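You operate a simulated robot arm through the tools that you are given. There is no shell and no other tool. Be economical: measure what you need, move in short steps, check, and stop when the job is done.

The job below is to be done with a simulated robot arm. You get a single attempt, and the scene is never put back.

TASK
Seat the blue and white watches in their matching cells and polish the blue one's glass.
Fine: use the blue cloth pad and put it back; leave the third watch. Set down upright: cloth pad. What is to be rubbed or washed off counts as gone when no trace of it is left.

It is judged by the outcome, as a careful person would: the job done as asked, and still so three seconds after it is handed in. It fails if anything else is knocked over, pushed out of place, dropped, spilled or broken. Flat cloth is picked up by pressing the open fingertips on it (5 to 10 N) and closing them slowly along it; thin cloth reads only 2 to 8 mm in the jaws.

THE ROBOT
A 6-joint arm with a two-finger parallel gripper, fixed in place. Base frame: the origin is at the foot of the arm, x ahead of it, y to its left, z up; the work surface is at about z = 0. Lengths are in m, angles in degrees, forces in N, time in s.
With the tool pointing down near the work surface it reaches from about 0.14 to 0.58 m from the base axis. Its first joint turns from -66.0 to 66.0 degrees. Payload 2.1 kg.
Tool frame: the origin (TCP) lies between the finger pads and is the grasp point; the fingertips stand 0.03 m ahead of it; z points along the fingers, y is the line along which they close. Largest opening 0.094 m; finger width 0.028, thickness 0.01; the body of the gripper, 0.05 by 0.096 m, starts 0.055 m behind the TCP.
Orientation is that of the tool frame in the base frame, as [roll, pitch, yaw] about the fixed x, y, z axes, in that order (R = Rz(yaw) Ry(pitch) Rx(roll)). With the fingers straight down and closing along the base's y, the tool's x points along the base's -x, its y along +y and its z along -z.

THE INTERFACE
- The arm moves only by the tool servo_tool. Its arguments are lists of equal length, an entry for each row: "travel": the shift along the tool's x, y, z in m, a list of three; "angular": the turn, a rotation vector about the tool's x, y, z in degrees, a list of three; "claw": the closure in counts, from 0 (fully open) to 255 (shut). In form: {"travel": [[x, y, z], ...], "angular": [[ax, ay, az], ...], "claw": [claw, ...]}. A call has 1 to 12 rows; each row shifts and turns the commanded pose from where the row before left it, along the tool's axes as they then stand. Rows are played at 5 a second. More than 0.05 m and 8.6 degrees between two rows, or a gripper value outside its range, and nothing of the call is played. A pose out of reach is approached as far as the arm can. The call stops where the force on the tool passes 70 N (or 10 N more than at its start, if that is more) or the arm is blocked; 0.2 s more then pass. The fingers move at their own pace (about 0.072 m/s each) and stop on an object; they squeeze with about 41 N. The grip force told is the motor's: it shows also when the fingers shut on nothing. Time passes only in rows, and 0.2 s behind the last, so rows that do not move let the fingers close. It gives the time, the measured TCP pose, the force on the tool (base axes), the opening and the grip force at its end, in the units of the frame above (readings bear some noise), with the torque about the TCP (base axes, N m) and any sound that the robot's microphone picked up.
- Cameras (640 x 400 px; columns grow to the right, rows downward): "scene" is fixed at [0.0626, -0.378, 0.4836]; the picture's right is [0.70, -0.71, 0.00], its down [-0.41, -0.40, -0.82] and it looks along [0.58, 0.57, -0.58] (base axes); focal length 318 px, centre (320, 200). "wrist" rides on the gripper at [0.076, 0.014, -0.102] in the tool frame; the picture's right is [-0.18, 0.98, 0.00], its down [-0.75, -0.14, -0.64] and it looks along [-0.63, -0.12, 0.77] (tool axes); focal length 243 px, centre (320, 200).
- snapshot(camera): a new picture of that camera. No time passes.
- locate(camera, pixels): for up to 12 pixels [column, row] of the newest picture of that camera ("zoom" is the newest enlarged one), the place [x, y, z] in the base frame of the surface seen there, good to about 0.003 m. No time passes.
- close_up(camera, box): a new picture of the part [left, top, right, bottom] of that camera's present view, enlarged. No time passes.
- sign_off(): hands the job in; it is judged then, once.

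Keep the steps short. Do not move on a guess: measure, check each grasp and each placing, and mend mistakes. In all there are 80 turns and 54 pictures (those below and enlarged ones count). Leave the gripper open and the arm clear of the work at the hand-in unless told otherwise, and finish with a single line.

The tools are called as a command line: name --argument value ..., lists and objects as JSON in quotes. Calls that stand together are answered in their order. servo_tool: Moves the arm, as the interface text tells. Its arguments: {"type":"object","properties":{"travel":{"type":"array","items":{"type":"array","items":{"type":"number"}}},"angular":{"type":"array","items":{"type":"array","items":{"type":"number"}}},"claw":{"type":"array","items":{"type":"number"}}},"required":["travel","angular","claw"]} The other tools are called the same way: snapshot (camera) takes a picture; locate (camera, pixels) gives the place of the surface under pixels of a picture; close_up (camera, box) takes an enlarged picture of a part of a camera's view; sign_off () hands the job in.

At the start:

```text
time: 0.0
ee_pos: [0.3368, 0.0475, 0.2535]
tool_rot: [179.9, 0.0, -179.9]
wrist_force: [0.1, -0.5, -0.3]
torque: [0.01, 0.0, 0.03]
width: 0.094
finger_force: 0.0
```

scene: 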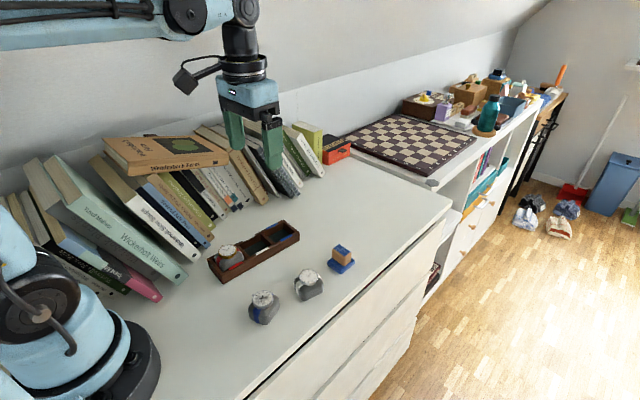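
wrist: 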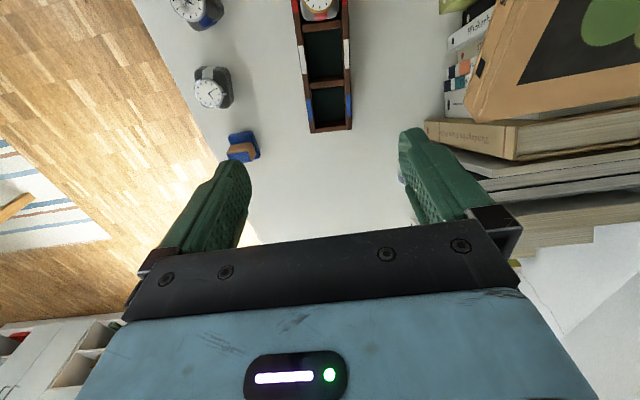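

I see a box with three cells (red watch already in one), two watches at about (263,307) and (308,285), and a blue pad with a wooden handle at (342,258). I'll look closer.

close_up --camera "scene" --box '[200, 210, 370, 330]'

close_up --camera "wrist" --box '[150, 0, 370, 170]'

```text
3.33 times, centred on (285, 270) of scene
```

zoom: 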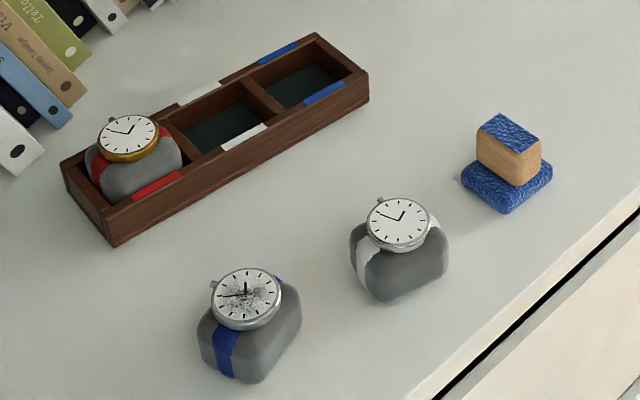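

```text
2.35 times, centred on (260, 85) of wrist
```

zoom: 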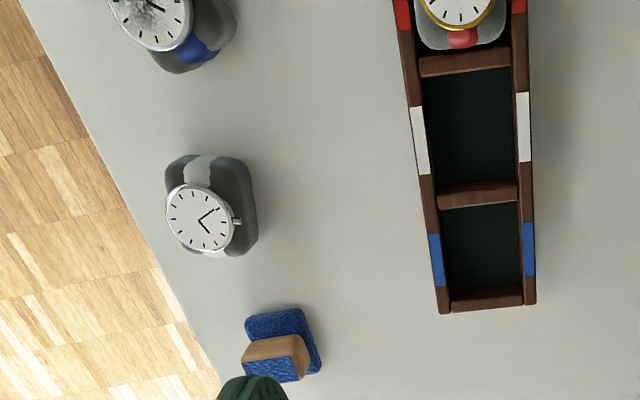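

I'll measure with both views: watches, cells and pad.

locate --camera "zoom" --pixels '[[200, 217], [250, 180], [250, 250], [420, 90], [515, 80], [440, 205], [520, 195], [445, 300], [525, 295], [480, 245], [472, 125], [275, 350]]'

locate --camera "scene" --pixels '[[263, 299], [308, 276], [342, 248], [343, 266], [336, 264], [349, 261], [227, 251], [281, 236], [253, 248], [240, 225], [297, 233], [275, 314]]'

```text
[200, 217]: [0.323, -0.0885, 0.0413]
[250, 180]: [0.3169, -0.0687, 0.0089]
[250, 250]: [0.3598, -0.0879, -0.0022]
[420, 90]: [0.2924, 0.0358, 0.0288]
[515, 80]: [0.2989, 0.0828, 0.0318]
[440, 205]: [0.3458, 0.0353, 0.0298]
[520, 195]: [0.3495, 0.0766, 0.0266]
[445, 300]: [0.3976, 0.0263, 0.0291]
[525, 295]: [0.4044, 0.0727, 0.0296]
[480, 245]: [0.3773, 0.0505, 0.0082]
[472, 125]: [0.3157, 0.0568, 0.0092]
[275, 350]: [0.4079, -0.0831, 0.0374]
```

```text
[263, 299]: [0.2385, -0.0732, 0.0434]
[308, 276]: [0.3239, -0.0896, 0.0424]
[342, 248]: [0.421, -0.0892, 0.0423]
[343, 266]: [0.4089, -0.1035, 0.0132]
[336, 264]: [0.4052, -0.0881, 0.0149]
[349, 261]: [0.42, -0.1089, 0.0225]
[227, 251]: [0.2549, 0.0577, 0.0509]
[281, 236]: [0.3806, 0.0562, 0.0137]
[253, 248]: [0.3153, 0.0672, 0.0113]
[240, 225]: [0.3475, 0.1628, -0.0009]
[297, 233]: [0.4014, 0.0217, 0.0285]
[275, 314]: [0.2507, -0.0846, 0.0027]
```

Watches at about (0.239,-0.073) blue and (0.323,-0.089) white; cells measured. I'll move back over the watches at height for a better wrist view.

servo_tool --travel '[[0.03, -0.026, 0], [0.03, -0.026, 0], [0.03, -0.026, 0], [0.03, -0.026, 0], [0, 0, 0]]' --angular '[[0, 0, 0], [0, 0, 0], [0, 0, 0], [0, 0, 0], [0, 0, 0]]' --claw '[0, 0, 0, 0, 0]'

close_up --camera "wrist" --box '[180, 0, 500, 200]'

```text
time: 1.2
ee_pos: [0.2177, -0.0584, 0.2538]
tool_rot: [180.0, 0.0, -180.0]
wrist_force: [0.2, -0.1, 0.0]
torque: [0.0, 0.02, 0.03]
width: 0.094
finger_force: 0.1
```

```text
2.00 times, centred on (340, 100) of wrist
```

zoom: 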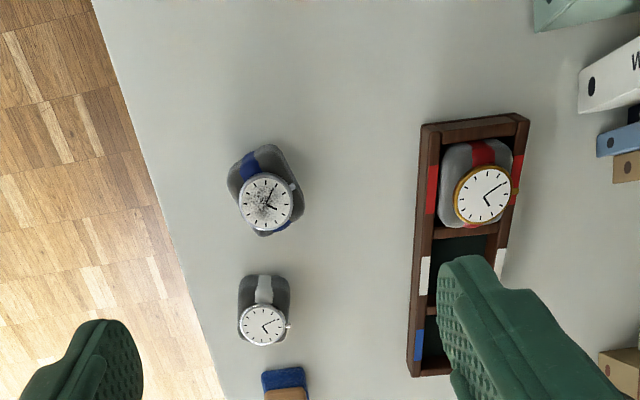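

close_up --camera "wrist" --box '[270, 60, 350, 180]'

close_up --camera "wrist" --box '[380, 50, 450, 120]'

```text
3.33 times, centred on (310, 120) of wrist
```

zoom: 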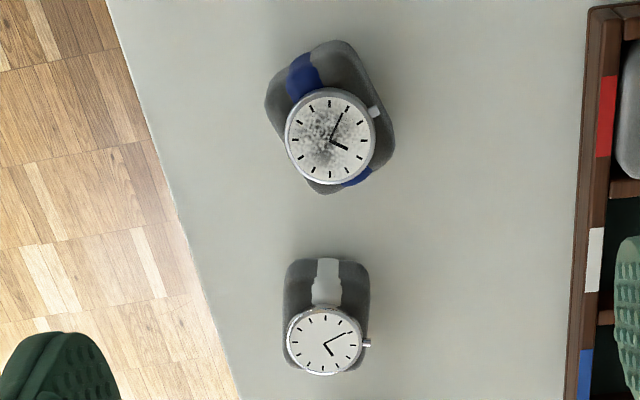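

```text
5.71 times, centred on (415, 85) of wrist
```

zoom: 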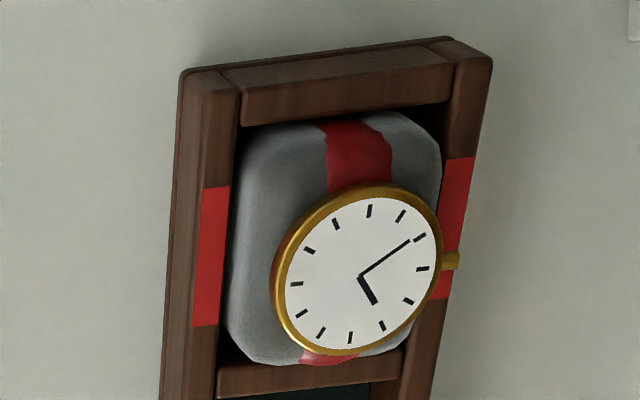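

locate --camera "wrist" --pixels '[[305.0, 81.5], [322.4, 113.5], [313.0, 101.8], [318.7, 77], [296.3, 92.2], [331.3, 98], [312.3, 139.8], [311.8, 162.5], [302.3, 148], [322.8, 148], [303, 142], [321.5, 142]]'

locate --camera "zoom" --pixels '[[245, 108], [445, 78], [222, 375], [385, 360], [355, 275], [365, 150], [330, 360], [290, 160], [425, 150], [240, 320], [205, 90], [475, 60]]'

close_up --camera "scene" --box '[240, 235, 370, 330]'

```text
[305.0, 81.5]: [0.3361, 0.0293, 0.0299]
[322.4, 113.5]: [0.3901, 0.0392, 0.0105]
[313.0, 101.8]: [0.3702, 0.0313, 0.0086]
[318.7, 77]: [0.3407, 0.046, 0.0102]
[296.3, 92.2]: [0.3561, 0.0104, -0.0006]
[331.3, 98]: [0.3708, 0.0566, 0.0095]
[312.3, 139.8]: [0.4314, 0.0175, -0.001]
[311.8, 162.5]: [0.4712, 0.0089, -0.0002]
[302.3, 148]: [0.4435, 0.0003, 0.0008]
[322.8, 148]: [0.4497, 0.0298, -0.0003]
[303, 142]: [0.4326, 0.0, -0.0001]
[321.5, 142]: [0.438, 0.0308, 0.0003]
```

```text
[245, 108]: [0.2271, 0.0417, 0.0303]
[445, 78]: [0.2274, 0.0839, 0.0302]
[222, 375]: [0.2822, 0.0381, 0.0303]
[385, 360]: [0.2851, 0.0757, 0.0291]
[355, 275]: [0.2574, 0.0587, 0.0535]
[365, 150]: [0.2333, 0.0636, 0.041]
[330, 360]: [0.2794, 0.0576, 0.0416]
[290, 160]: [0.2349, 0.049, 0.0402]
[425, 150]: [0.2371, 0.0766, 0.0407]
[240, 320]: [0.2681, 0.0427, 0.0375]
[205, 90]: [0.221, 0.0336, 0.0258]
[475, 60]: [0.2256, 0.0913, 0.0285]
```

```text
4.21 times, centred on (305, 282) of scene
```

zoom: 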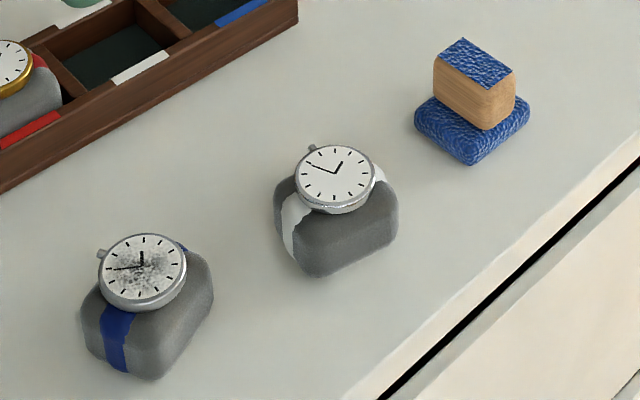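

The raw wrist picture was stale, so I'll take a fresh one; meanwhile I measure cushions on the new scene zoom.

locate --camera "zoom" --pixels '[[142, 266], [335, 172], [117, 325], [183, 246], [295, 212], [380, 172], [90, 300], [205, 285], [285, 190], [390, 205], [160, 315], [345, 225]]'

close_up --camera "wrist" --box '[270, 60, 350, 180]'

```text
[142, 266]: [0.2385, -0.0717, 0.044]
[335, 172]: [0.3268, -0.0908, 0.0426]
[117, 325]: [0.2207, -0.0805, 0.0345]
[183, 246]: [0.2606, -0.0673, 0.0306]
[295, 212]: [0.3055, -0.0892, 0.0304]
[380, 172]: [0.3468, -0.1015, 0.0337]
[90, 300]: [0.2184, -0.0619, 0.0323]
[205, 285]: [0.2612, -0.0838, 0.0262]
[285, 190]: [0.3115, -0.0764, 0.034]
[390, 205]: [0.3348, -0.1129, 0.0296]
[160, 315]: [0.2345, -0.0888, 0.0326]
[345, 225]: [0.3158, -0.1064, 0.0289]
```

```text
3.33 times, centred on (310, 120) of wrist
```

zoom: 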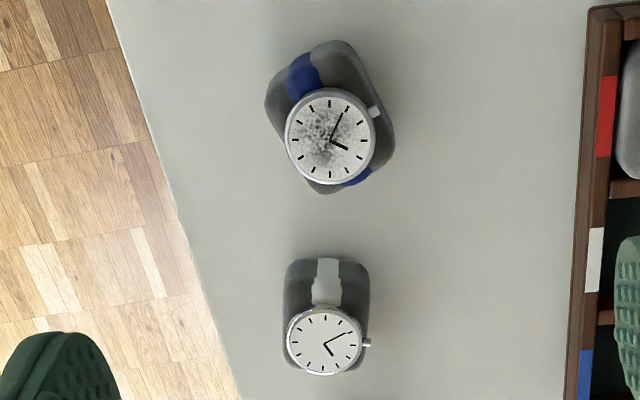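

locate --camera "zoom" --pixels '[[303, 65], [362, 178], [330, 140], [272, 105], [390, 140], [342, 45], [328, 265], [325, 340], [288, 300], [366, 300], [292, 265], [362, 268]]'

```text
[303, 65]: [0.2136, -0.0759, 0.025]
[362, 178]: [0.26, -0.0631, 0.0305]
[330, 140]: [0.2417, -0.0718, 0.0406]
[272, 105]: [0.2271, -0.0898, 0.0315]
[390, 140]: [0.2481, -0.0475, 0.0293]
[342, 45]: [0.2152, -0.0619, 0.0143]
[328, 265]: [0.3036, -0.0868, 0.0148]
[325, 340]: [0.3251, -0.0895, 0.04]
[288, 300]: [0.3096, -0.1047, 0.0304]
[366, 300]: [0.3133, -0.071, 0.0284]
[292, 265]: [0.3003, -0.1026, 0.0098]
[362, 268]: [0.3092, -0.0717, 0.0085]
```

I need cell and divider sizes, so I'll zoom on the box from the scene camera.

close_up --camera "scene" --box '[204, 212, 304, 287]'

```text
5.33 times, centred on (254, 250) of scene
```

zoom: 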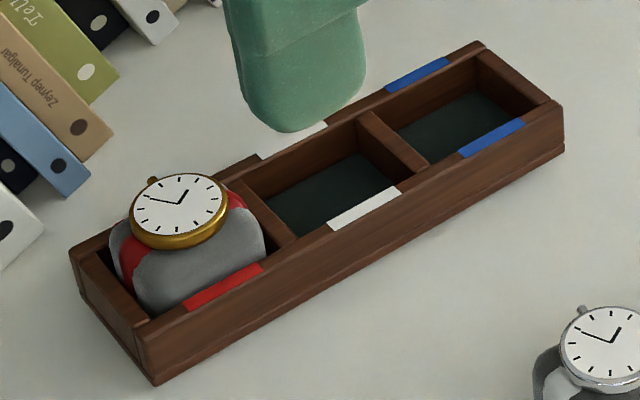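

locate --camera "zoom" --pixels '[[296, 240], [276, 248], [410, 173], [427, 164], [360, 119], [373, 112], [546, 103], [478, 57], [150, 318], [82, 255], [300, 233], [335, 215]]'

locate --camera "zoom" --pixels '[[258, 245], [150, 300], [180, 210], [115, 240], [240, 200], [190, 275], [205, 240], [372, 205], [365, 190], [490, 138], [488, 125], [415, 75]]'

```text
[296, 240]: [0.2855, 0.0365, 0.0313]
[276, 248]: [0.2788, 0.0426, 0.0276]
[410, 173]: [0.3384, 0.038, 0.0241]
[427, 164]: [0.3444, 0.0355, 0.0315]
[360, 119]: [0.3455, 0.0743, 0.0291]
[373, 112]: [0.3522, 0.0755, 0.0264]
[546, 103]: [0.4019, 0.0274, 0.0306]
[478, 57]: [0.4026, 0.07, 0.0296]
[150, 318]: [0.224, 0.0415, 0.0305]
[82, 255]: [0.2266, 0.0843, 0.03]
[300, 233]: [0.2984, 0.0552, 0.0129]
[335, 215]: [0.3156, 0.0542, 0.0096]
```

```text
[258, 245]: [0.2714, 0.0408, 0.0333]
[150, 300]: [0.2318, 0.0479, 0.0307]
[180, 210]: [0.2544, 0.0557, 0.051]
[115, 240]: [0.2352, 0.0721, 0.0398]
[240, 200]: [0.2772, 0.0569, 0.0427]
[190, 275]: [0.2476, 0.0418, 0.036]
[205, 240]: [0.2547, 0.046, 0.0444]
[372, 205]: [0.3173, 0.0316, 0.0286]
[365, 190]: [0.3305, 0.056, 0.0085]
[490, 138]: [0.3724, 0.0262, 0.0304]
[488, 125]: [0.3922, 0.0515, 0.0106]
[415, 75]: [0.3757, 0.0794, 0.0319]
```

Box axis is about -4.5° in yaw, cells 0.054 x 0.043, floor 0.0095, rim 0.03; cell centres: white (0.314,0.056), blue (0.375,0.051). Crowns stick out sideways, so I'll grip along the strap direction. Rotating the tool in place first, by about +102° yaw.

servo_tool --travel '[[0, 0, 0], [0, 0, 0], [0, 0, 0], [0, 0, 0], [0, 0, 0], [0, 0, 0], [0, 0, 0], [0, 0, 0], [0, 0, 0], [0, 0, 0], [0, 0, 0], [0, 0, 0]]' --angular '[[0, 0, -8.5], [0, 0, -8.5], [0, 0, -8.5], [0, 0, -8.5], [0, 0, -8.5], [0, 0, -8.5], [0, 0, -8.5], [0, 0, -8.5], [0, 0, -8.5], [0, 0, -8.5], [0, 0, -8.5], [0, 0, -8.5]]' --claw '[0, 0, 0, 0, 0, 0, 0, 0, 0, 0, 0, 0]'

snapshot --camera "wrist"

```text
time: 3.8
ee_pos: [0.2169, -0.0563, 0.255]
tool_rot: [180.0, 0.0, -77.8]
wrist_force: [-0.1, -0.2, -0.5]
torque: [0.01, -0.02, 0.0]
width: 0.0937
finger_force: 0.1
```

```text
43 pictures are left
```

wrist: 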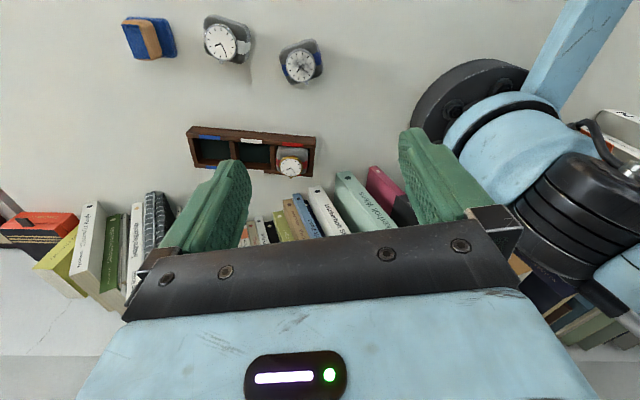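

A good view from the front side; I'll enlarge and measure the watch outlines.

close_up --camera "wrist" --box '[190, 0, 340, 94]'

```text
4.26 times, centred on (265, 47) of wrist
```

zoom: 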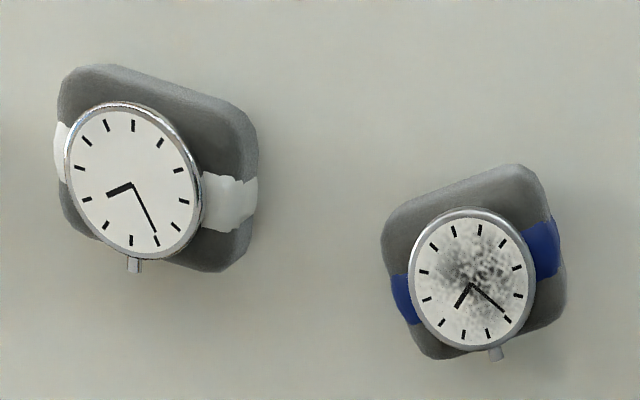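

locate --camera "zoom" --pixels '[[388, 302], [562, 250], [383, 240], [520, 168], [560, 310], [430, 355], [470, 280], [56, 155], [256, 205], [132, 182], [80, 70], [235, 265]]'

locate --camera "zoom" --pixels '[[400, 295], [545, 250], [460, 190], [550, 320], [62, 160], [240, 205], [165, 85], [150, 262], [473, 215], [470, 340], [130, 105], [140, 250]]'

```text
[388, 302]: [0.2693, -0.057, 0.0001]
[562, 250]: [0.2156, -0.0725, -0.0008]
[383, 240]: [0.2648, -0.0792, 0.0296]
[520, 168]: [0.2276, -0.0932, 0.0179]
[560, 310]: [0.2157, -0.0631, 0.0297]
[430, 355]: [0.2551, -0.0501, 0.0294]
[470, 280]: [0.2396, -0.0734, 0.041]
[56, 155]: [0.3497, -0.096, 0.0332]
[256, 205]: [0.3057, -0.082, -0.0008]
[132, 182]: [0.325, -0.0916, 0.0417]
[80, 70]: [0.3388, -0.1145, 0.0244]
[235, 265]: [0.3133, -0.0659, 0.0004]
```

```text
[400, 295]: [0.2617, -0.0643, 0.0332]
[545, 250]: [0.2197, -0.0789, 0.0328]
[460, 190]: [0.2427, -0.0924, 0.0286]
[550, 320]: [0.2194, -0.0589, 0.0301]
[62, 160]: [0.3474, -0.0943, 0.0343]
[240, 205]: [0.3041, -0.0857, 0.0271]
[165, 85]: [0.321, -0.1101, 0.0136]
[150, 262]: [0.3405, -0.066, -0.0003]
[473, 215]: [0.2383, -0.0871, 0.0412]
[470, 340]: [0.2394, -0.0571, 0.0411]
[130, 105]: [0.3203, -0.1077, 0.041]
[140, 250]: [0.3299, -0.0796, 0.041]
```

Blue watch centre (0.2395,-0.071), strap axis +18°; white centre (0.326,-0.0915), axis -12°; dials level at 0.041. Now move above the blue watch and partway down.

servo_tool --travel '[[0, 0, 0], [0.021, -0.0169, 0], [0, 0, 0.04], [0, 0, 0.04], [0, 0, 0.04], [0, 0, 0.035], [0, 0, 0]]' --angular '[[0, 0, -6], [0, 0, 0], [0, 0, 0], [0, 0, 0], [0, 0, 0], [0, 0, 0], [0, 0, 0]]' --claw '[0, 0, 0, 0, 0, 0, 0]'

snapshot --camera "wrist"

close_up --camera "scene" --box '[200, 220, 340, 340]'

```text
time: 5.4
ee_pos: [0.2425, -0.0721, 0.0985]
tool_rot: [-180.0, 0.0, -71.9]
wrist_force: [0.6, 0.6, -1.0]
torque: [0.03, 0.02, 0.01]
width: 0.0941
finger_force: 0.0
```

```text
41 pictures are left
```

wrist: 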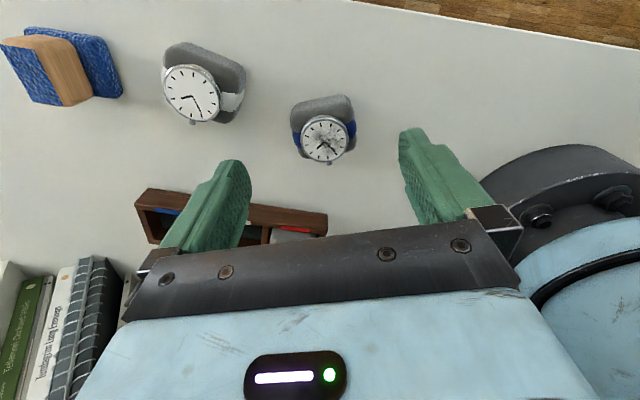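

```text
3.33 times, centred on (270, 280) of scene
```

zoom: 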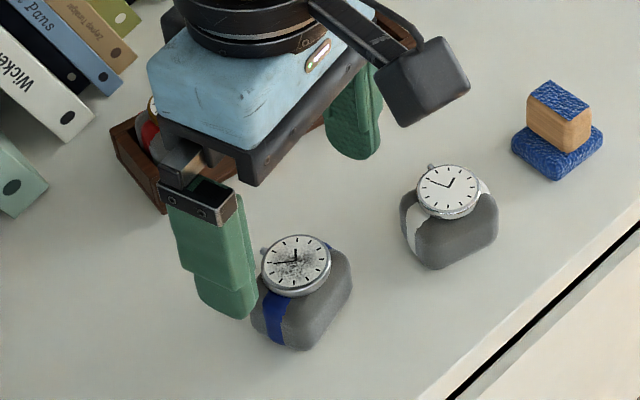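

TCP is ~3 mm off in x; I correct it and descend to fingertip height 0.021.

servo_tool --travel '[[-0.0019, 0.0025, 0], [0, 0, 0.025], [0, 0, 0.02], [0, 0, 0]]' --angular '[[0, 0, 0], [0, 0, 0], [0, 0, 0], [0, 0, 0]]' --claw '[0, 0, 0, 0]'

```text
time: 6.4
ee_pos: [0.2382, -0.0716, 0.0557]
tool_rot: [-180.0, -0.1, -71.8]
wrist_force: [-0.2, -0.5, 0.3]
torque: [-0.01, 0.03, -0.01]
width: 0.0942
finger_force: 0.0
```

servo_tool --travel '[[0, 0, 0.005], [0, 0, 0], [0, 0, 0], [0, 0, 0], [0, 0, 0], [0, 0, 0], [0, 0, 0]]' --angular '[[0, 0, 0], [0, 0, 0], [0, 0, 0], [0, 0, 0], [0, 0, 0], [0, 0, 0], [0, 0, 0]]' --claw '[0, 60, 100, 115, 125, 140, 150]'

close_up --camera "scene" --box '[200, 220, 340, 340]'

```text
time: 8.0
ee_pos: [0.2382, -0.0704, 0.0503]
tool_rot: [-180.0, 0.0, -71.9]
wrist_force: [0.4, -0.9, -0.3]
torque: [0.03, 0.01, 0.05]
width: 0.0472
finger_force: 40.8
```

```text
3.33 times, centred on (270, 280) of scene
```

zoom: 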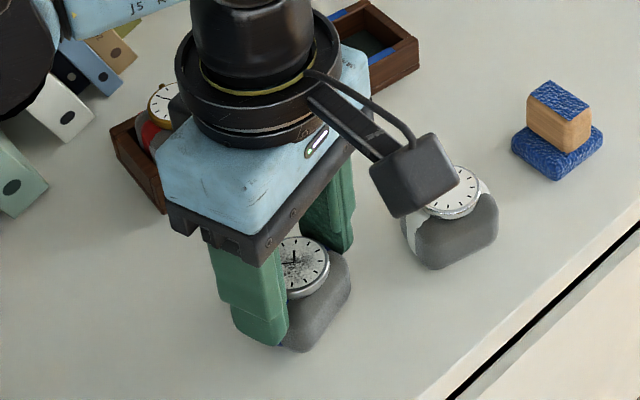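

Blue watch is held (47 mm). Lift and turn to the box's angle.

servo_tool --travel '[[0, 0, -0.02], [0, 0, -0.03], [0, 0, -0.03], [0, 0, 0], [0, 0, 0], [0, 0, 0], [0, 0, 0]]' --angular '[[0, 0, 0], [0, 0, 0], [0, 0, 0], [0, 0, 7.5], [0, 0, 7.5], [0, 0, 7.6], [0, 0, 0]]' --claw '[150, 150, 150, 150, 150, 150, 150]'

snapshot --camera "scene"

```text
time: 9.6
ee_pos: [0.2365, -0.0701, 0.1301]
tool_rot: [179.9, -0.1, -94.7]
wrist_force: [-0.4, 0.0, -0.2]
torque: [-0.02, -0.01, 0.04]
width: 0.0471
finger_force: 41.0
```

```text
38 pictures are left
```

scene: 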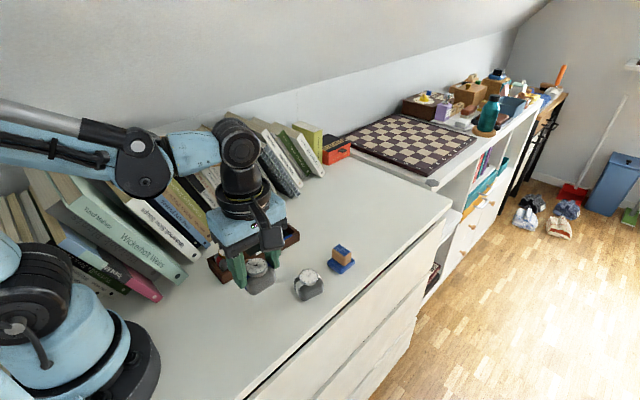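

Held and lifted. I'll check the book positions nearest the box before approaching.

locate --camera "scene" --pixels '[[295, 190], [300, 165], [270, 145], [195, 255], [210, 238], [317, 172], [250, 125], [205, 205]]'

```text
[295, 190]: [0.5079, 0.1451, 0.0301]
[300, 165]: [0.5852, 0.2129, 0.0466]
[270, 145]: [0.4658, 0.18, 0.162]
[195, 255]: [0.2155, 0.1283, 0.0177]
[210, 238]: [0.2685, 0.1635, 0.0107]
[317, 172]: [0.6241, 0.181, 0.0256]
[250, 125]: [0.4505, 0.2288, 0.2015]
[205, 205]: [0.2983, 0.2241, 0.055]
```

servo_tool --travel '[[-0.02636, -0.02568, 0], [-0.02636, -0.02568, 0], [-0.02636, -0.02568, 0], [-0.02636, -0.02568, 0], [-0.02636, -0.02568, 0], [0, 0, 0], [0, 0, 0]]' --angular '[[0, 0, 0], [0, 0, 0], [0, 0, 0], [0, 0, 0], [0, 0, 0], [0, 0, 0], [0, 0, 0]]' --claw '[150, 150, 150, 150, 150, 150, 150]'

close_up --camera "scene" --box '[200, 160, 340, 290]'

snapshot --camera "wrist"

```text
time: 11.2
ee_pos: [0.3747, 0.0536, 0.1291]
tool_rot: [179.9, 0.0, -94.5]
wrist_force: [-0.1, -1.0, -0.5]
torque: [-0.01, 0.0, -0.01]
width: 0.0469
finger_force: 41.3
```

```text
3.08 times, centred on (270, 225) of scene
```

zoom: 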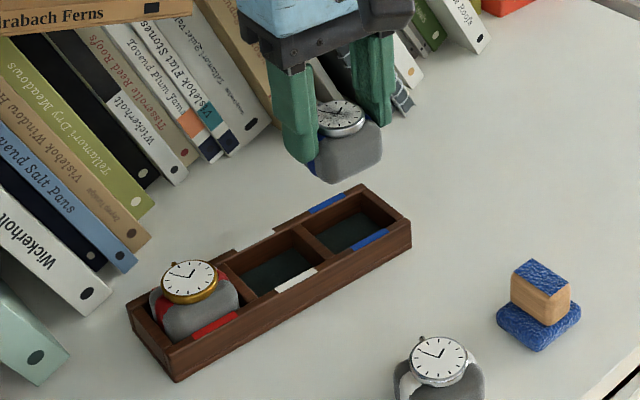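

```text
36 pictures are left
```

wrist: 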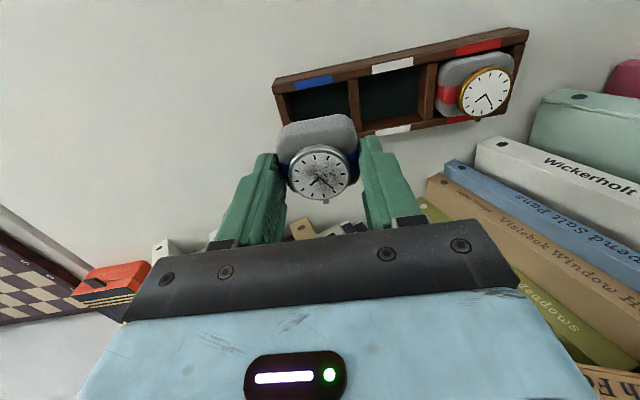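

Locate the held watch relative to the TCP.

locate --camera "wrist" --pixels '[[319, 171], [319, 147], [300, 125], [335, 122], [320, 197], [282, 160], [355, 160], [317, 83], [333, 83], [393, 68]]'

locate --camera "zoom" --pixels '[[340, 118], [355, 150], [330, 165], [375, 150], [340, 178], [333, 205], [373, 240], [357, 222]]'

```text
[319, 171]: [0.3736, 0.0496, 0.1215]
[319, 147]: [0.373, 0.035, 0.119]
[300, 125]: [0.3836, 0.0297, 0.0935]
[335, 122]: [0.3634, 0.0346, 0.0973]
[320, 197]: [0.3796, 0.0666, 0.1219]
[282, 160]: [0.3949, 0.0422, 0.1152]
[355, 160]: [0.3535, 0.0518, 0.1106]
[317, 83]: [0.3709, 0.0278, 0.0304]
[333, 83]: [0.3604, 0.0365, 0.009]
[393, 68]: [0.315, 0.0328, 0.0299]
```

```text
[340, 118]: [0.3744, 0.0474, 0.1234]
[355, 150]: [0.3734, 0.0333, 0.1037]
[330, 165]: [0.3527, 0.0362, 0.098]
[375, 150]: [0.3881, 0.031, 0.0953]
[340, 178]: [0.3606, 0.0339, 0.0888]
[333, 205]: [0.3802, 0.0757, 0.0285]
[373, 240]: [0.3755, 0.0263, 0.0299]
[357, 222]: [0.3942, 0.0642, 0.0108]
```

Watch centre ≈(0.374,0.050); shift 1.5 mm in x, 1 mm in y and lower to just over the rim.

servo_tool --travel '[[-0.001, -0.0015, 0.015], [0, 0, 0.015], [0, 0, 0.013], [0, 0, 0]]' --angular '[[0, 0, 0], [0, 0, 0], [0, 0, 0], [0, 0, 0]]' --claw '[150, 150, 150, 150]'

close_up --camera "scene" --box '[230, 190, 340, 270]'

close_up --camera "wrist" --box '[220, 30, 440, 230]'

```text
time: 12.2
ee_pos: [0.3774, 0.0513, 0.0878]
tool_rot: [179.9, 0.0, -94.4]
wrist_force: [0.8, -0.1, -1.4]
torque: [0.04, 0.0, 0.02]
width: 0.0467
finger_force: 41.6
```

```text
5.00 times, centred on (285, 230) of scene
```

zoom: 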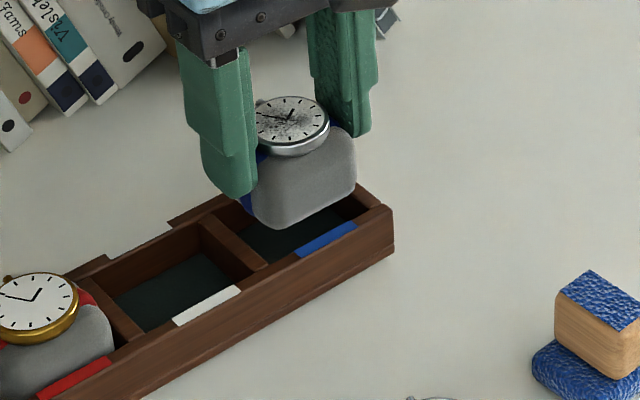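

```text
2.00 times, centred on (330, 130) of wrist
```

zoom: 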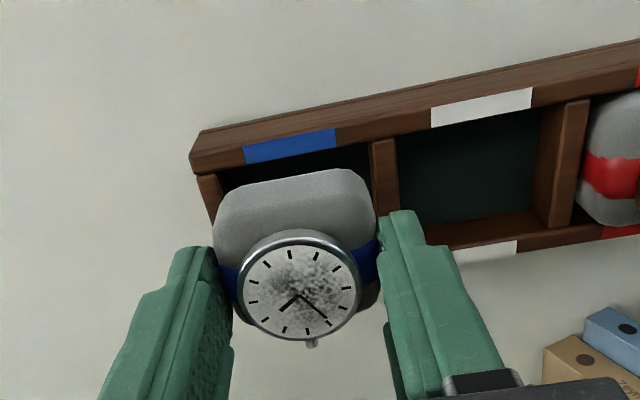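

locate --camera "zoom" --pixels '[[300, 290], [290, 180], [215, 225], [375, 215], [290, 240], [205, 180], [230, 187], [372, 145], [393, 145], [290, 155], [240, 275], [360, 265]]'

```text
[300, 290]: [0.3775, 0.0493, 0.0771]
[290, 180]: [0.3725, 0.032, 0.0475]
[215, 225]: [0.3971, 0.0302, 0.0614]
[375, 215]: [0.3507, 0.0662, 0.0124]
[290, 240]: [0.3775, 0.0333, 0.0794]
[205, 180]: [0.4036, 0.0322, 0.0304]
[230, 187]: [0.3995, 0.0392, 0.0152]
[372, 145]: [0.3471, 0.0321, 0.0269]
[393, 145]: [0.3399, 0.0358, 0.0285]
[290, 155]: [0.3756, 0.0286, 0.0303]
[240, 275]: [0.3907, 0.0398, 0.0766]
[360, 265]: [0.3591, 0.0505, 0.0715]
```

Watch is ~2 mm too far in +x and ~1.5 mm low in y; correct and lower slowly into the cell.

servo_tool --travel '[[-0.002, 0.002, 0], [0, 0, 0.008], [0, 0, 0.008], [0, 0, 0.006], [0, 0, 0]]' --angular '[[0, 0, 0], [0, 0, 0], [0, 0, 0], [0, 0, 0], [0, 0, 0]]' --claw '[150, 150, 150, 150, 150]'

close_up --camera "scene" --box '[230, 190, 340, 270]'

```text
time: 13.4
ee_pos: [0.3747, 0.0543, 0.0651]
tool_rot: [-180.0, 0.0, -94.5]
wrist_force: [-0.2, 0.5, -1.2]
torque: [-0.01, -0.01, -0.02]
width: 0.0471
finger_force: 41.0
```

```text
5.00 times, centred on (285, 230) of scene
```

zoom: 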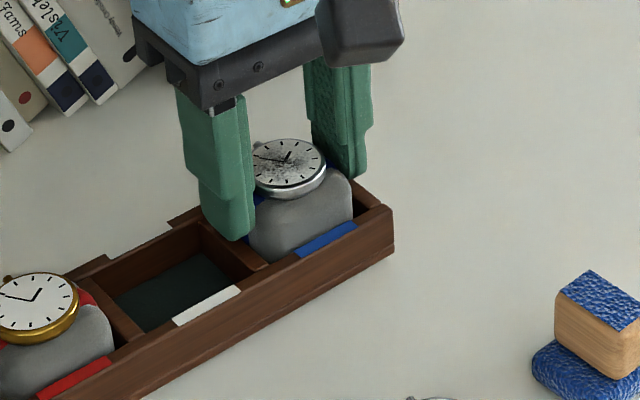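

It's entering cleanly, no force. Lower 4 mm more.

servo_tool --travel '[[0, 0, 0.002], [0, 0, 0.002], [0, 0, 0]]' --angular '[[0, 0, 0], [0, 0, 0], [0, 0, 0]]' --claw '[150, 150, 150]'

```text
time: 14.2
ee_pos: [0.3764, 0.0545, 0.061]
tool_rot: [180.0, 0.0, -94.5]
wrist_force: [0.8, -0.4, -0.2]
torque: [-0.01, 0.03, -0.02]
width: 0.0473
finger_force: 41.0
```

Release by opening a little, then rise.

servo_tool --travel '[[0, 0, 0], [0, 0, 0], [0, 0, -0.02], [0, 0, -0.04], [0, 0, -0.04], [0, 0, 0]]' --angular '[[0, 0, 0], [0, 0, 0], [0, 0, 0], [0, 0, 0], [0, 0, 0], [0, 0, 0]]' --claw '[115, 100, 95, 90, 90, 0]'

close_up --camera "scene" --box '[230, 190, 340, 270]'

snapshot --camera "wrist"

```text
time: 15.6
ee_pos: [0.3736, 0.0533, 0.1627]
tool_rot: [180.0, -0.1, -94.4]
wrist_force: [0.0, -0.5, -0.6]
torque: [-0.02, 0.0, -0.05]
width: 0.094
finger_force: 0.1
```

```text
5.00 times, centred on (285, 230) of scene
```

zoom: 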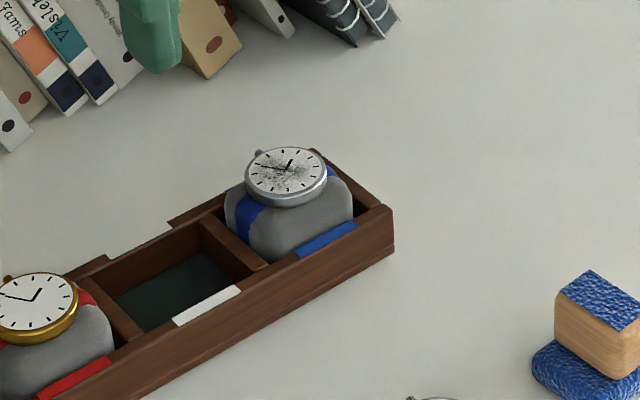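

```text
31 pictures are left
```

wrist: 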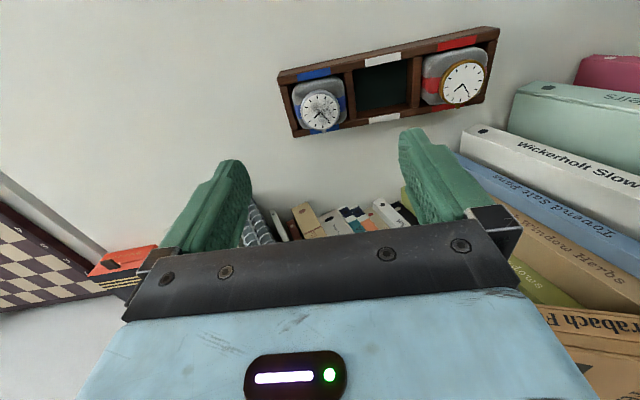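

Blue is seated flat. Now go above the white watch, turned to its angle, with jaws half open (65 mm) to stay clear of the pad.

servo_tool --travel '[[0, 0, 0], [0.038, 0.0043, 0], [0.038, 0.0043, 0], [0.038, 0.0043, 0], [0.038, 0.0043, 0], [0, 0, 0.035], [0, 0, 0.035], [0, 0, 0], [0, 0, 0]]' --angular '[[0, 0, 7.5], [0, 0, 0], [0, 0, 0], [0, 0, 0], [0, 0, 0], [0, 0, 0], [0, 0, 0], [0, 0, 0], [0, 0, 0]]' --claw '[80, 80, 80, 80, 80, 80, 80, 80, 80]'

snapshot --camera "wrist"

```text
time: 17.6
ee_pos: [0.3263, -0.0906, 0.0898]
tool_rot: [-179.9, 0.1, -101.9]
wrist_force: [0.2, -0.5, -0.6]
torque: [0.03, 0.03, 0.0]
width: 0.0643
finger_force: 0.2
```

```text
30 pictures are left
```

wrist: 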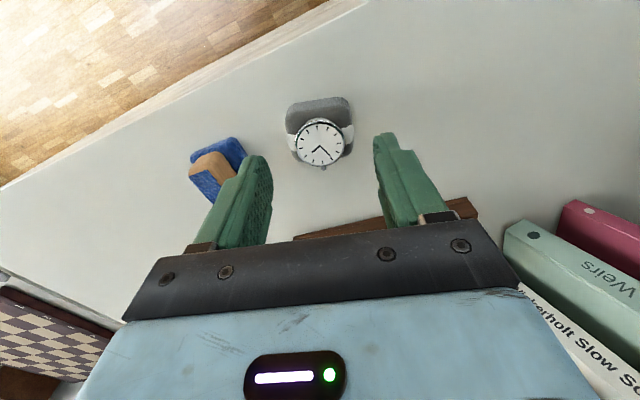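

locate --camera "wrist" --pixels '[[320, 142], [290, 138], [350, 130], [318, 97], [345, 150], [238, 165], [322, 168]]'

```text
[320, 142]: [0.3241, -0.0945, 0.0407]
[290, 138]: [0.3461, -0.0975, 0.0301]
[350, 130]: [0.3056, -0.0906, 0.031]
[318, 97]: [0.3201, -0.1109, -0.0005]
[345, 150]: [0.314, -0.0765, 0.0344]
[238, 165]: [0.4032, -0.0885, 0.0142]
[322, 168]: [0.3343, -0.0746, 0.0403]
```

Watch centre ≈(0.3255,-0.093); shift 3 mm and descend to fingertip height 0.0205.

servo_tool --travel '[[0.0028, 0, 0.012], [0, 0, 0.015], [0, 0, 0.012], [0, 0, 0]]' --angular '[[0, 0, 0], [0, 0, 0], [0, 0, 0], [0, 0, 0]]' --claw '[80, 80, 80, 80]'

```text
time: 18.6
ee_pos: [0.3253, -0.0957, 0.0502]
tool_rot: [180.0, 0.0, -102.0]
wrist_force: [0.4, 0.1, -0.9]
torque: [-0.01, -0.02, 0.01]
width: 0.0644
finger_force: 0.1
```

Height is right. Close slowly.

servo_tool --travel '[[-0.0015, 0, 0], [0, 0, 0], [0, 0, 0], [0, 0, 0], [0, 0, 0], [0, 0, 0]]' --angular '[[0, 0, 0], [0, 0, 0], [0, 0, 0], [0, 0, 0], [0, 0, 0], [0, 0, 0]]' --claw '[95, 110, 120, 130, 145, 150]'

```text
time: 20.0
ee_pos: [0.3264, -0.0932, 0.0526]
tool_rot: [180.0, 0.0, -102.0]
wrist_force: [-0.5, 0.5, -0.4]
torque: [-0.01, 0.03, -0.05]
width: 0.0471
finger_force: 41.0
```

White held (47 mm). Lift, turn to box angle, move over the white cell.

servo_tool --travel '[[0, 0, -0.02], [0, 0, -0.03], [0, 0, -0.03], [0, 0, 0], [-0.037, 0.006, 0], [-0.037, 0.006, 0], [-0.037, 0.006, 0], [-0.037, 0.006, 0], [0, 0, 0.02], [0, 0, 0.02], [0, 0, 0]]' --angular '[[0, 0, 0], [0, 0, 0], [0, 0, 0], [0, 0, -7.5], [0, 0, 0], [0, 0, 0], [0, 0, 0], [0, 0, 0], [0, 0, 0], [0, 0, 0], [0, 0, 0]]' --claw '[150, 150, 150, 150, 150, 150, 150, 150, 150, 150, 150]'

close_up --camera "wrist" --box '[220, 30, 440, 230]'

```text
time: 22.4
ee_pos: [0.3145, 0.0552, 0.0923]
tool_rot: [-179.9, 0.1, -94.5]
wrist_force: [-0.8, 0.4, -0.2]
torque: [-0.01, -0.01, 0.0]
width: 0.047
finger_force: 41.0
```

```text
2.00 times, centred on (330, 130) of wrist
```

zoom: 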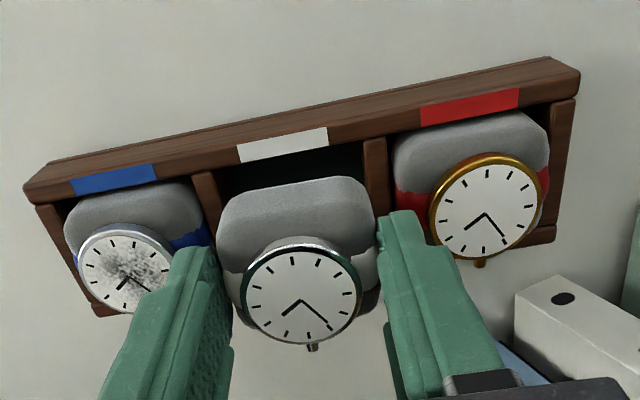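

locate --camera "zoom" --pixels '[[300, 298], [290, 185], [218, 230], [373, 215], [290, 240], [290, 150], [193, 180], [216, 180], [364, 150], [386, 150], [70, 230], [540, 150]]'

```text
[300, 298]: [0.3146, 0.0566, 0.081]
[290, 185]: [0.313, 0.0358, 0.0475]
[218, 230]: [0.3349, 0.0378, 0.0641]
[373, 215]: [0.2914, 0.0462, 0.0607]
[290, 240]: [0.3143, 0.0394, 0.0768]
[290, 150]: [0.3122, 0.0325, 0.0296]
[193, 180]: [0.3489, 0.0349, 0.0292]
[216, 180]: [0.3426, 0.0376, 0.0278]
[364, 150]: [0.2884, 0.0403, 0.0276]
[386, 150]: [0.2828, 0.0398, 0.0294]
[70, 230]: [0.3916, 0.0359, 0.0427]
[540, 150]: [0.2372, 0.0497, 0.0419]
```

Shift 1.5 mm +x and 1 mm +y, then lower into the cell.

servo_tool --travel '[[-0.001, -0.0015, 0], [0, 0, 0.008], [0, 0, 0.008], [0, 0, 0.008], [0, 0, 0]]' --angular '[[0, 0, 0], [0, 0, 0], [0, 0, 0], [0, 0, 0], [0, 0, 0]]' --claw '[150, 150, 150, 150, 150]'

close_up --camera "scene" --box '[210, 190, 320, 280]'

close_up --camera "wrist" --box '[220, 30, 440, 230]'

```text
time: 23.6
ee_pos: [0.3158, 0.0552, 0.068]
tool_rot: [-179.8, 0.0, -94.5]
wrist_force: [0.0, 0.1, 0.0]
torque: [0.0, 0.0, -0.01]
width: 0.0473
finger_force: 41.1
```

```text
4.44 times, centred on (265, 235) of scene
```

zoom: 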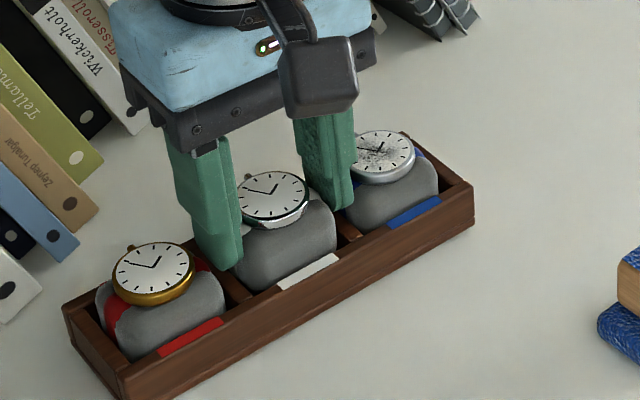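

```text
2.00 times, centred on (330, 130) of wrist
```

zoom: 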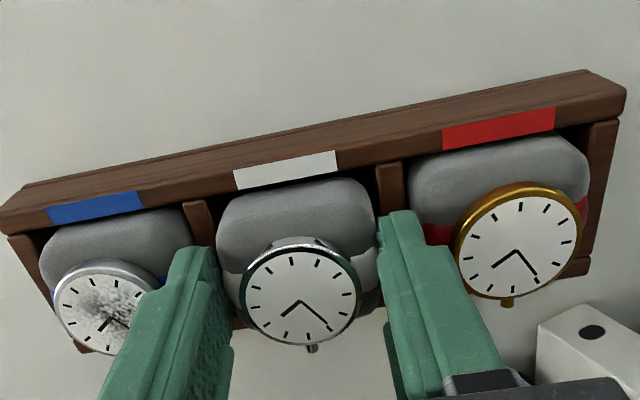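

Well aligned, no contact. Lower further in small steps.

servo_tool --travel '[[0, 0, 0.003], [0, 0, 0.0025], [0, 0, 0]]' --angular '[[0, 0, 0], [0, 0, 0], [0, 0, 0]]' --claw '[150, 150, 150]'

```text
time: 24.4
ee_pos: [0.3174, 0.0571, 0.062]
tool_rot: [180.0, 0.0, -94.6]
wrist_force: [-0.3, -0.3, -1.2]
torque: [-0.11, -0.02, 0.04]
width: 0.0468
finger_force: 40.5
```

Release with a tiny opening (50.5 mm) to spare the neighbours, and rise.

servo_tool --travel '[[0, 0, 0], [0, 0, 0], [0, 0, -0.01], [0, 0, -0.02], [0, 0, -0.04], [0, 0, -0.04], [0, 0, 0]]' --angular '[[0, 0, 0], [0, 0, 0], [0, 0, 0], [0, 0, 0], [0, 0, 0], [0, 0, 0], [0, 0, 0]]' --claw '[118, 118, 118, 118, 118, 80, 80]'

close_up --camera "scene" --box '[210, 200, 370, 300]'

snapshot --camera "wrist"

```text
time: 26.0
ee_pos: [0.3139, 0.0564, 0.1751]
tool_rot: [180.0, -0.1, -94.6]
wrist_force: [0.2, -0.7, 0.2]
torque: [-0.01, 0.01, 0.0]
width: 0.0645
finger_force: 0.0
```

```text
4.00 times, centred on (290, 250) of scene
```

zoom: 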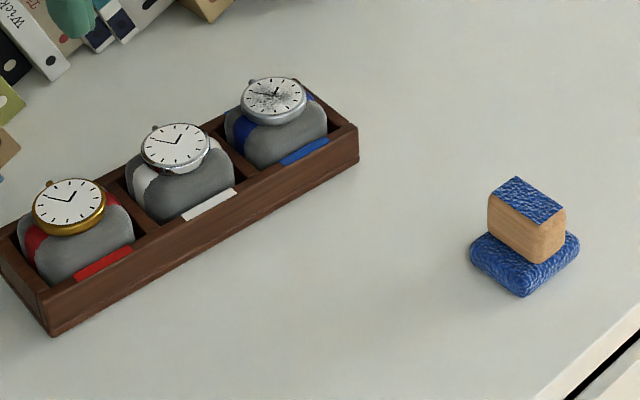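

```text
25 pictures are left
```

wrist: 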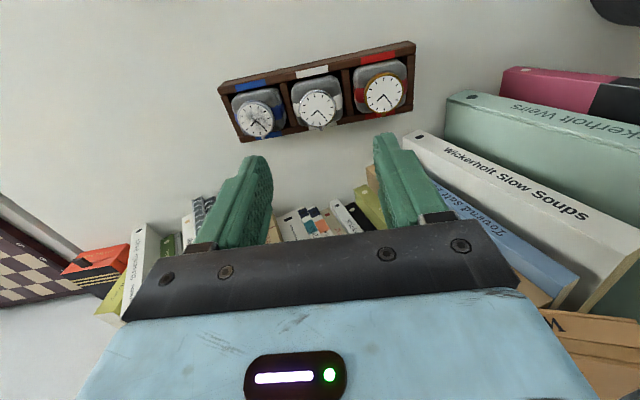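

Both are seated. Now measure the pad: handle top corners and base corners in the scene zoom.

locate --camera "zoom" --pixels '[[490, 198], [516, 180], [563, 208], [536, 223], [527, 202], [472, 248], [523, 292], [577, 243], [510, 240], [552, 240], [488, 265], [553, 275]]'

```text
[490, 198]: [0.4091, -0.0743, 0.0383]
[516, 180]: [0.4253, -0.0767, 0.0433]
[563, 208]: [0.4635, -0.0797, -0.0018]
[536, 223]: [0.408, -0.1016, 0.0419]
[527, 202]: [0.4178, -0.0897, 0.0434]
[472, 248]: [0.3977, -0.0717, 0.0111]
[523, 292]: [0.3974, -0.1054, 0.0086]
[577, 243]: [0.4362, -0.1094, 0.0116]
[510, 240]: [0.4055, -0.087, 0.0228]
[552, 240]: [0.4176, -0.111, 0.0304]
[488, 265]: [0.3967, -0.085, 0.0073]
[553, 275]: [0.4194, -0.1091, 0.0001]
```

Pad centre ≈(0.418,-0.090), handle narrow along x, top 0.043. Move above it at the same yaw.

servo_tool --travel '[[0.0343, -0.0289, 0], [0.0343, -0.0289, 0], [0.0343, -0.0289, 0], [0.0343, -0.0289, 0], [0, 0, 0.04], [0, 0, 0.035], [0, 0, 0]]' --angular '[[0, 0, 0], [0, 0, 0], [0, 0, 0], [0, 0, 0], [0, 0, 0], [0, 0, 0], [0, 0, 0]]' --claw '[80, 80, 80, 80, 80, 80, 80]'

close_up --camera "wrist" --box '[240, 70, 400, 200]'

```text
time: 27.6
ee_pos: [0.4199, -0.0901, 0.0997]
tool_rot: [180.0, 0.0, -94.5]
wrist_force: [-0.1, -0.4, -0.4]
torque: [0.01, 0.0, -0.01]
width: 0.0642
finger_force: 0.1
```

```text
3.08 times, centred on (320, 135) of wrist
```

zoom: 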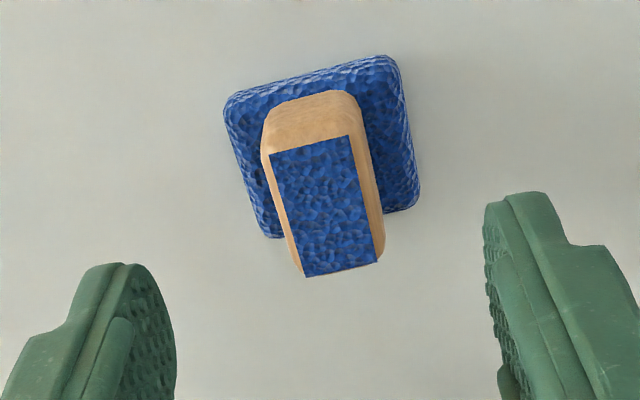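

locate --camera "zoom" --pixels '[[273, 155], [345, 140], [380, 260], [306, 274], [326, 208], [228, 108], [388, 60], [415, 195], [270, 230]]'

```text
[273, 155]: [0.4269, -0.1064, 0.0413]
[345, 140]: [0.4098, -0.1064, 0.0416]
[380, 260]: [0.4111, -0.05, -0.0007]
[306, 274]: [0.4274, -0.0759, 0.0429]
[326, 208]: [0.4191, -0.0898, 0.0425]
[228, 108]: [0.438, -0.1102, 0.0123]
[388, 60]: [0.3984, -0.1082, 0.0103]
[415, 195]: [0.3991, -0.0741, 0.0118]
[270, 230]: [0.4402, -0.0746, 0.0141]
```

Handle centre (0.419,-0.091), 17 mm wide, yaw ≈ -2.5°. Turn 2°, descend to fingertips ≈0.019.

servo_tool --travel '[[0.001, 0.001, 0.015], [0, 0, 0.018], [0, 0, 0.015], [0, 0, 0]]' --angular '[[0, 0, -2], [0, 0, 0], [0, 0, 0], [0, 0, 0]]' --claw '[80, 80, 80, 80]'

```text
time: 28.6
ee_pos: [0.4194, -0.0901, 0.0482]
tool_rot: [180.0, 0.0, -92.5]
wrist_force: [-0.2, -1.0, -0.5]
torque: [-0.02, 0.04, 0.02]
width: 0.0646
finger_force: 0.1
```

servo_tool --travel '[[0, 0, 0], [0, 0, 0], [0, 0, 0], [0, 0, 0], [0, 0, 0], [0, 0, 0]]' --angular '[[0, 0, 0], [0, 0, 0], [0, 0, 0], [0, 0, 0], [0, 0, 0], [0, 0, 0]]' --claw '[120, 160, 195, 210, 225, 240]'

```text
time: 30.0
ee_pos: [0.4177, -0.0893, 0.0477]
tool_rot: [179.9, 0.0, -92.5]
wrist_force: [0.6, -0.5, -0.4]
torque: [0.01, 0.01, -0.01]
width: 0.0226
finger_force: 41.1
```

Handle held. Locate the blue dial in the latest full wrist picture, around (257,120).

locate --camera "wrist" --pixels '[[256, 119], [256, 106], [254, 131], [243, 121], [269, 116], [317, 107]]'

servo_tool --travel '[[0, 0, -0.02], [0, 0, -0.03], [0, 0, -0.03], [0, 0, 0]]' --angular '[[0, 0, 0], [0, 0, 0], [0, 0, 0], [0, 0, 0]]' --claw '[240, 240, 240, 240]'

close_up --camera "scene" --box '[220, 160, 400, 290]'

```text
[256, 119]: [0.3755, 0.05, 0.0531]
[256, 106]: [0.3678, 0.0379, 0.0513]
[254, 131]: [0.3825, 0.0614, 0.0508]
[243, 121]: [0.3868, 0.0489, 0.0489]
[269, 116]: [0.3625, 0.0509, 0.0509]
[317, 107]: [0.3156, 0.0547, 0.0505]
```

```text
time: 31.0
ee_pos: [0.417, -0.0899, 0.1289]
tool_rot: [180.0, 0.0, -92.5]
wrist_force: [0.7, 0.4, 0.1]
torque: [0.01, 0.01, -0.04]
width: 0.0226
finger_force: 41.4
```

```text
3.08 times, centred on (310, 225) of scene
```

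zoom: 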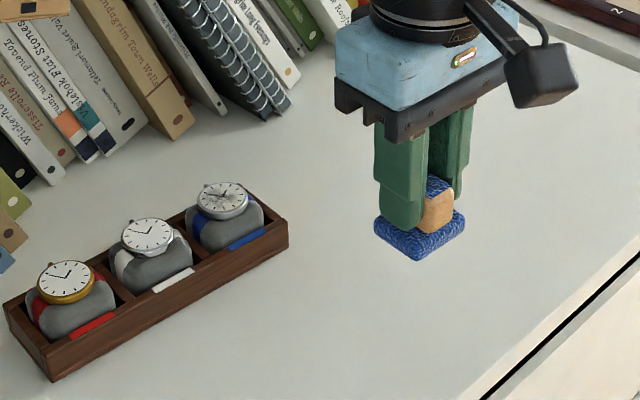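

Dial centre (0.3745,0.050), glass z≈0.051; contact expected at TCP z≈0.099. Move the pad above it.

servo_tool --travel '[[-0.0344, 0.0121, 0], [-0.0344, 0.0121, 0], [-0.0344, 0.0121, 0], [-0.0344, 0.0121, 0], [0, 0, 0.015], [0, 0, 0]]' --angular '[[0, 0, 0], [0, 0, 0], [0, 0, 0], [0, 0, 0], [0, 0, 0], [0, 0, 0]]' --claw '[240, 240, 240, 240, 240, 240]'

close_up --camera "scene" --box '[230, 180, 340, 270]'

```text
time: 32.4
ee_pos: [0.3769, 0.0495, 0.1156]
tool_rot: [180.0, 0.0, -92.5]
wrist_force: [0.1, 0.4, 0.3]
torque: [0.02, 0.01, -0.02]
width: 0.0225
finger_force: 40.9
```

```text
4.44 times, centred on (285, 225) of scene
```

zoom: 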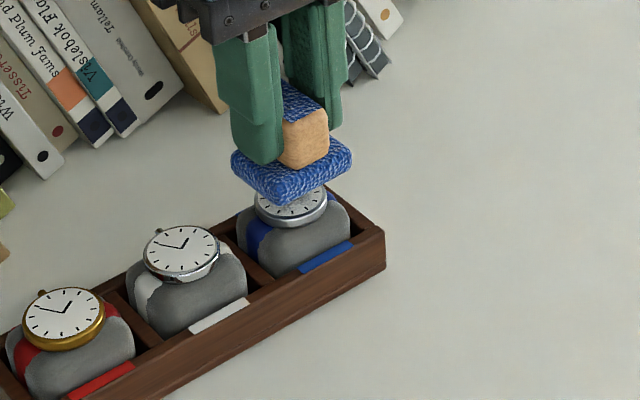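

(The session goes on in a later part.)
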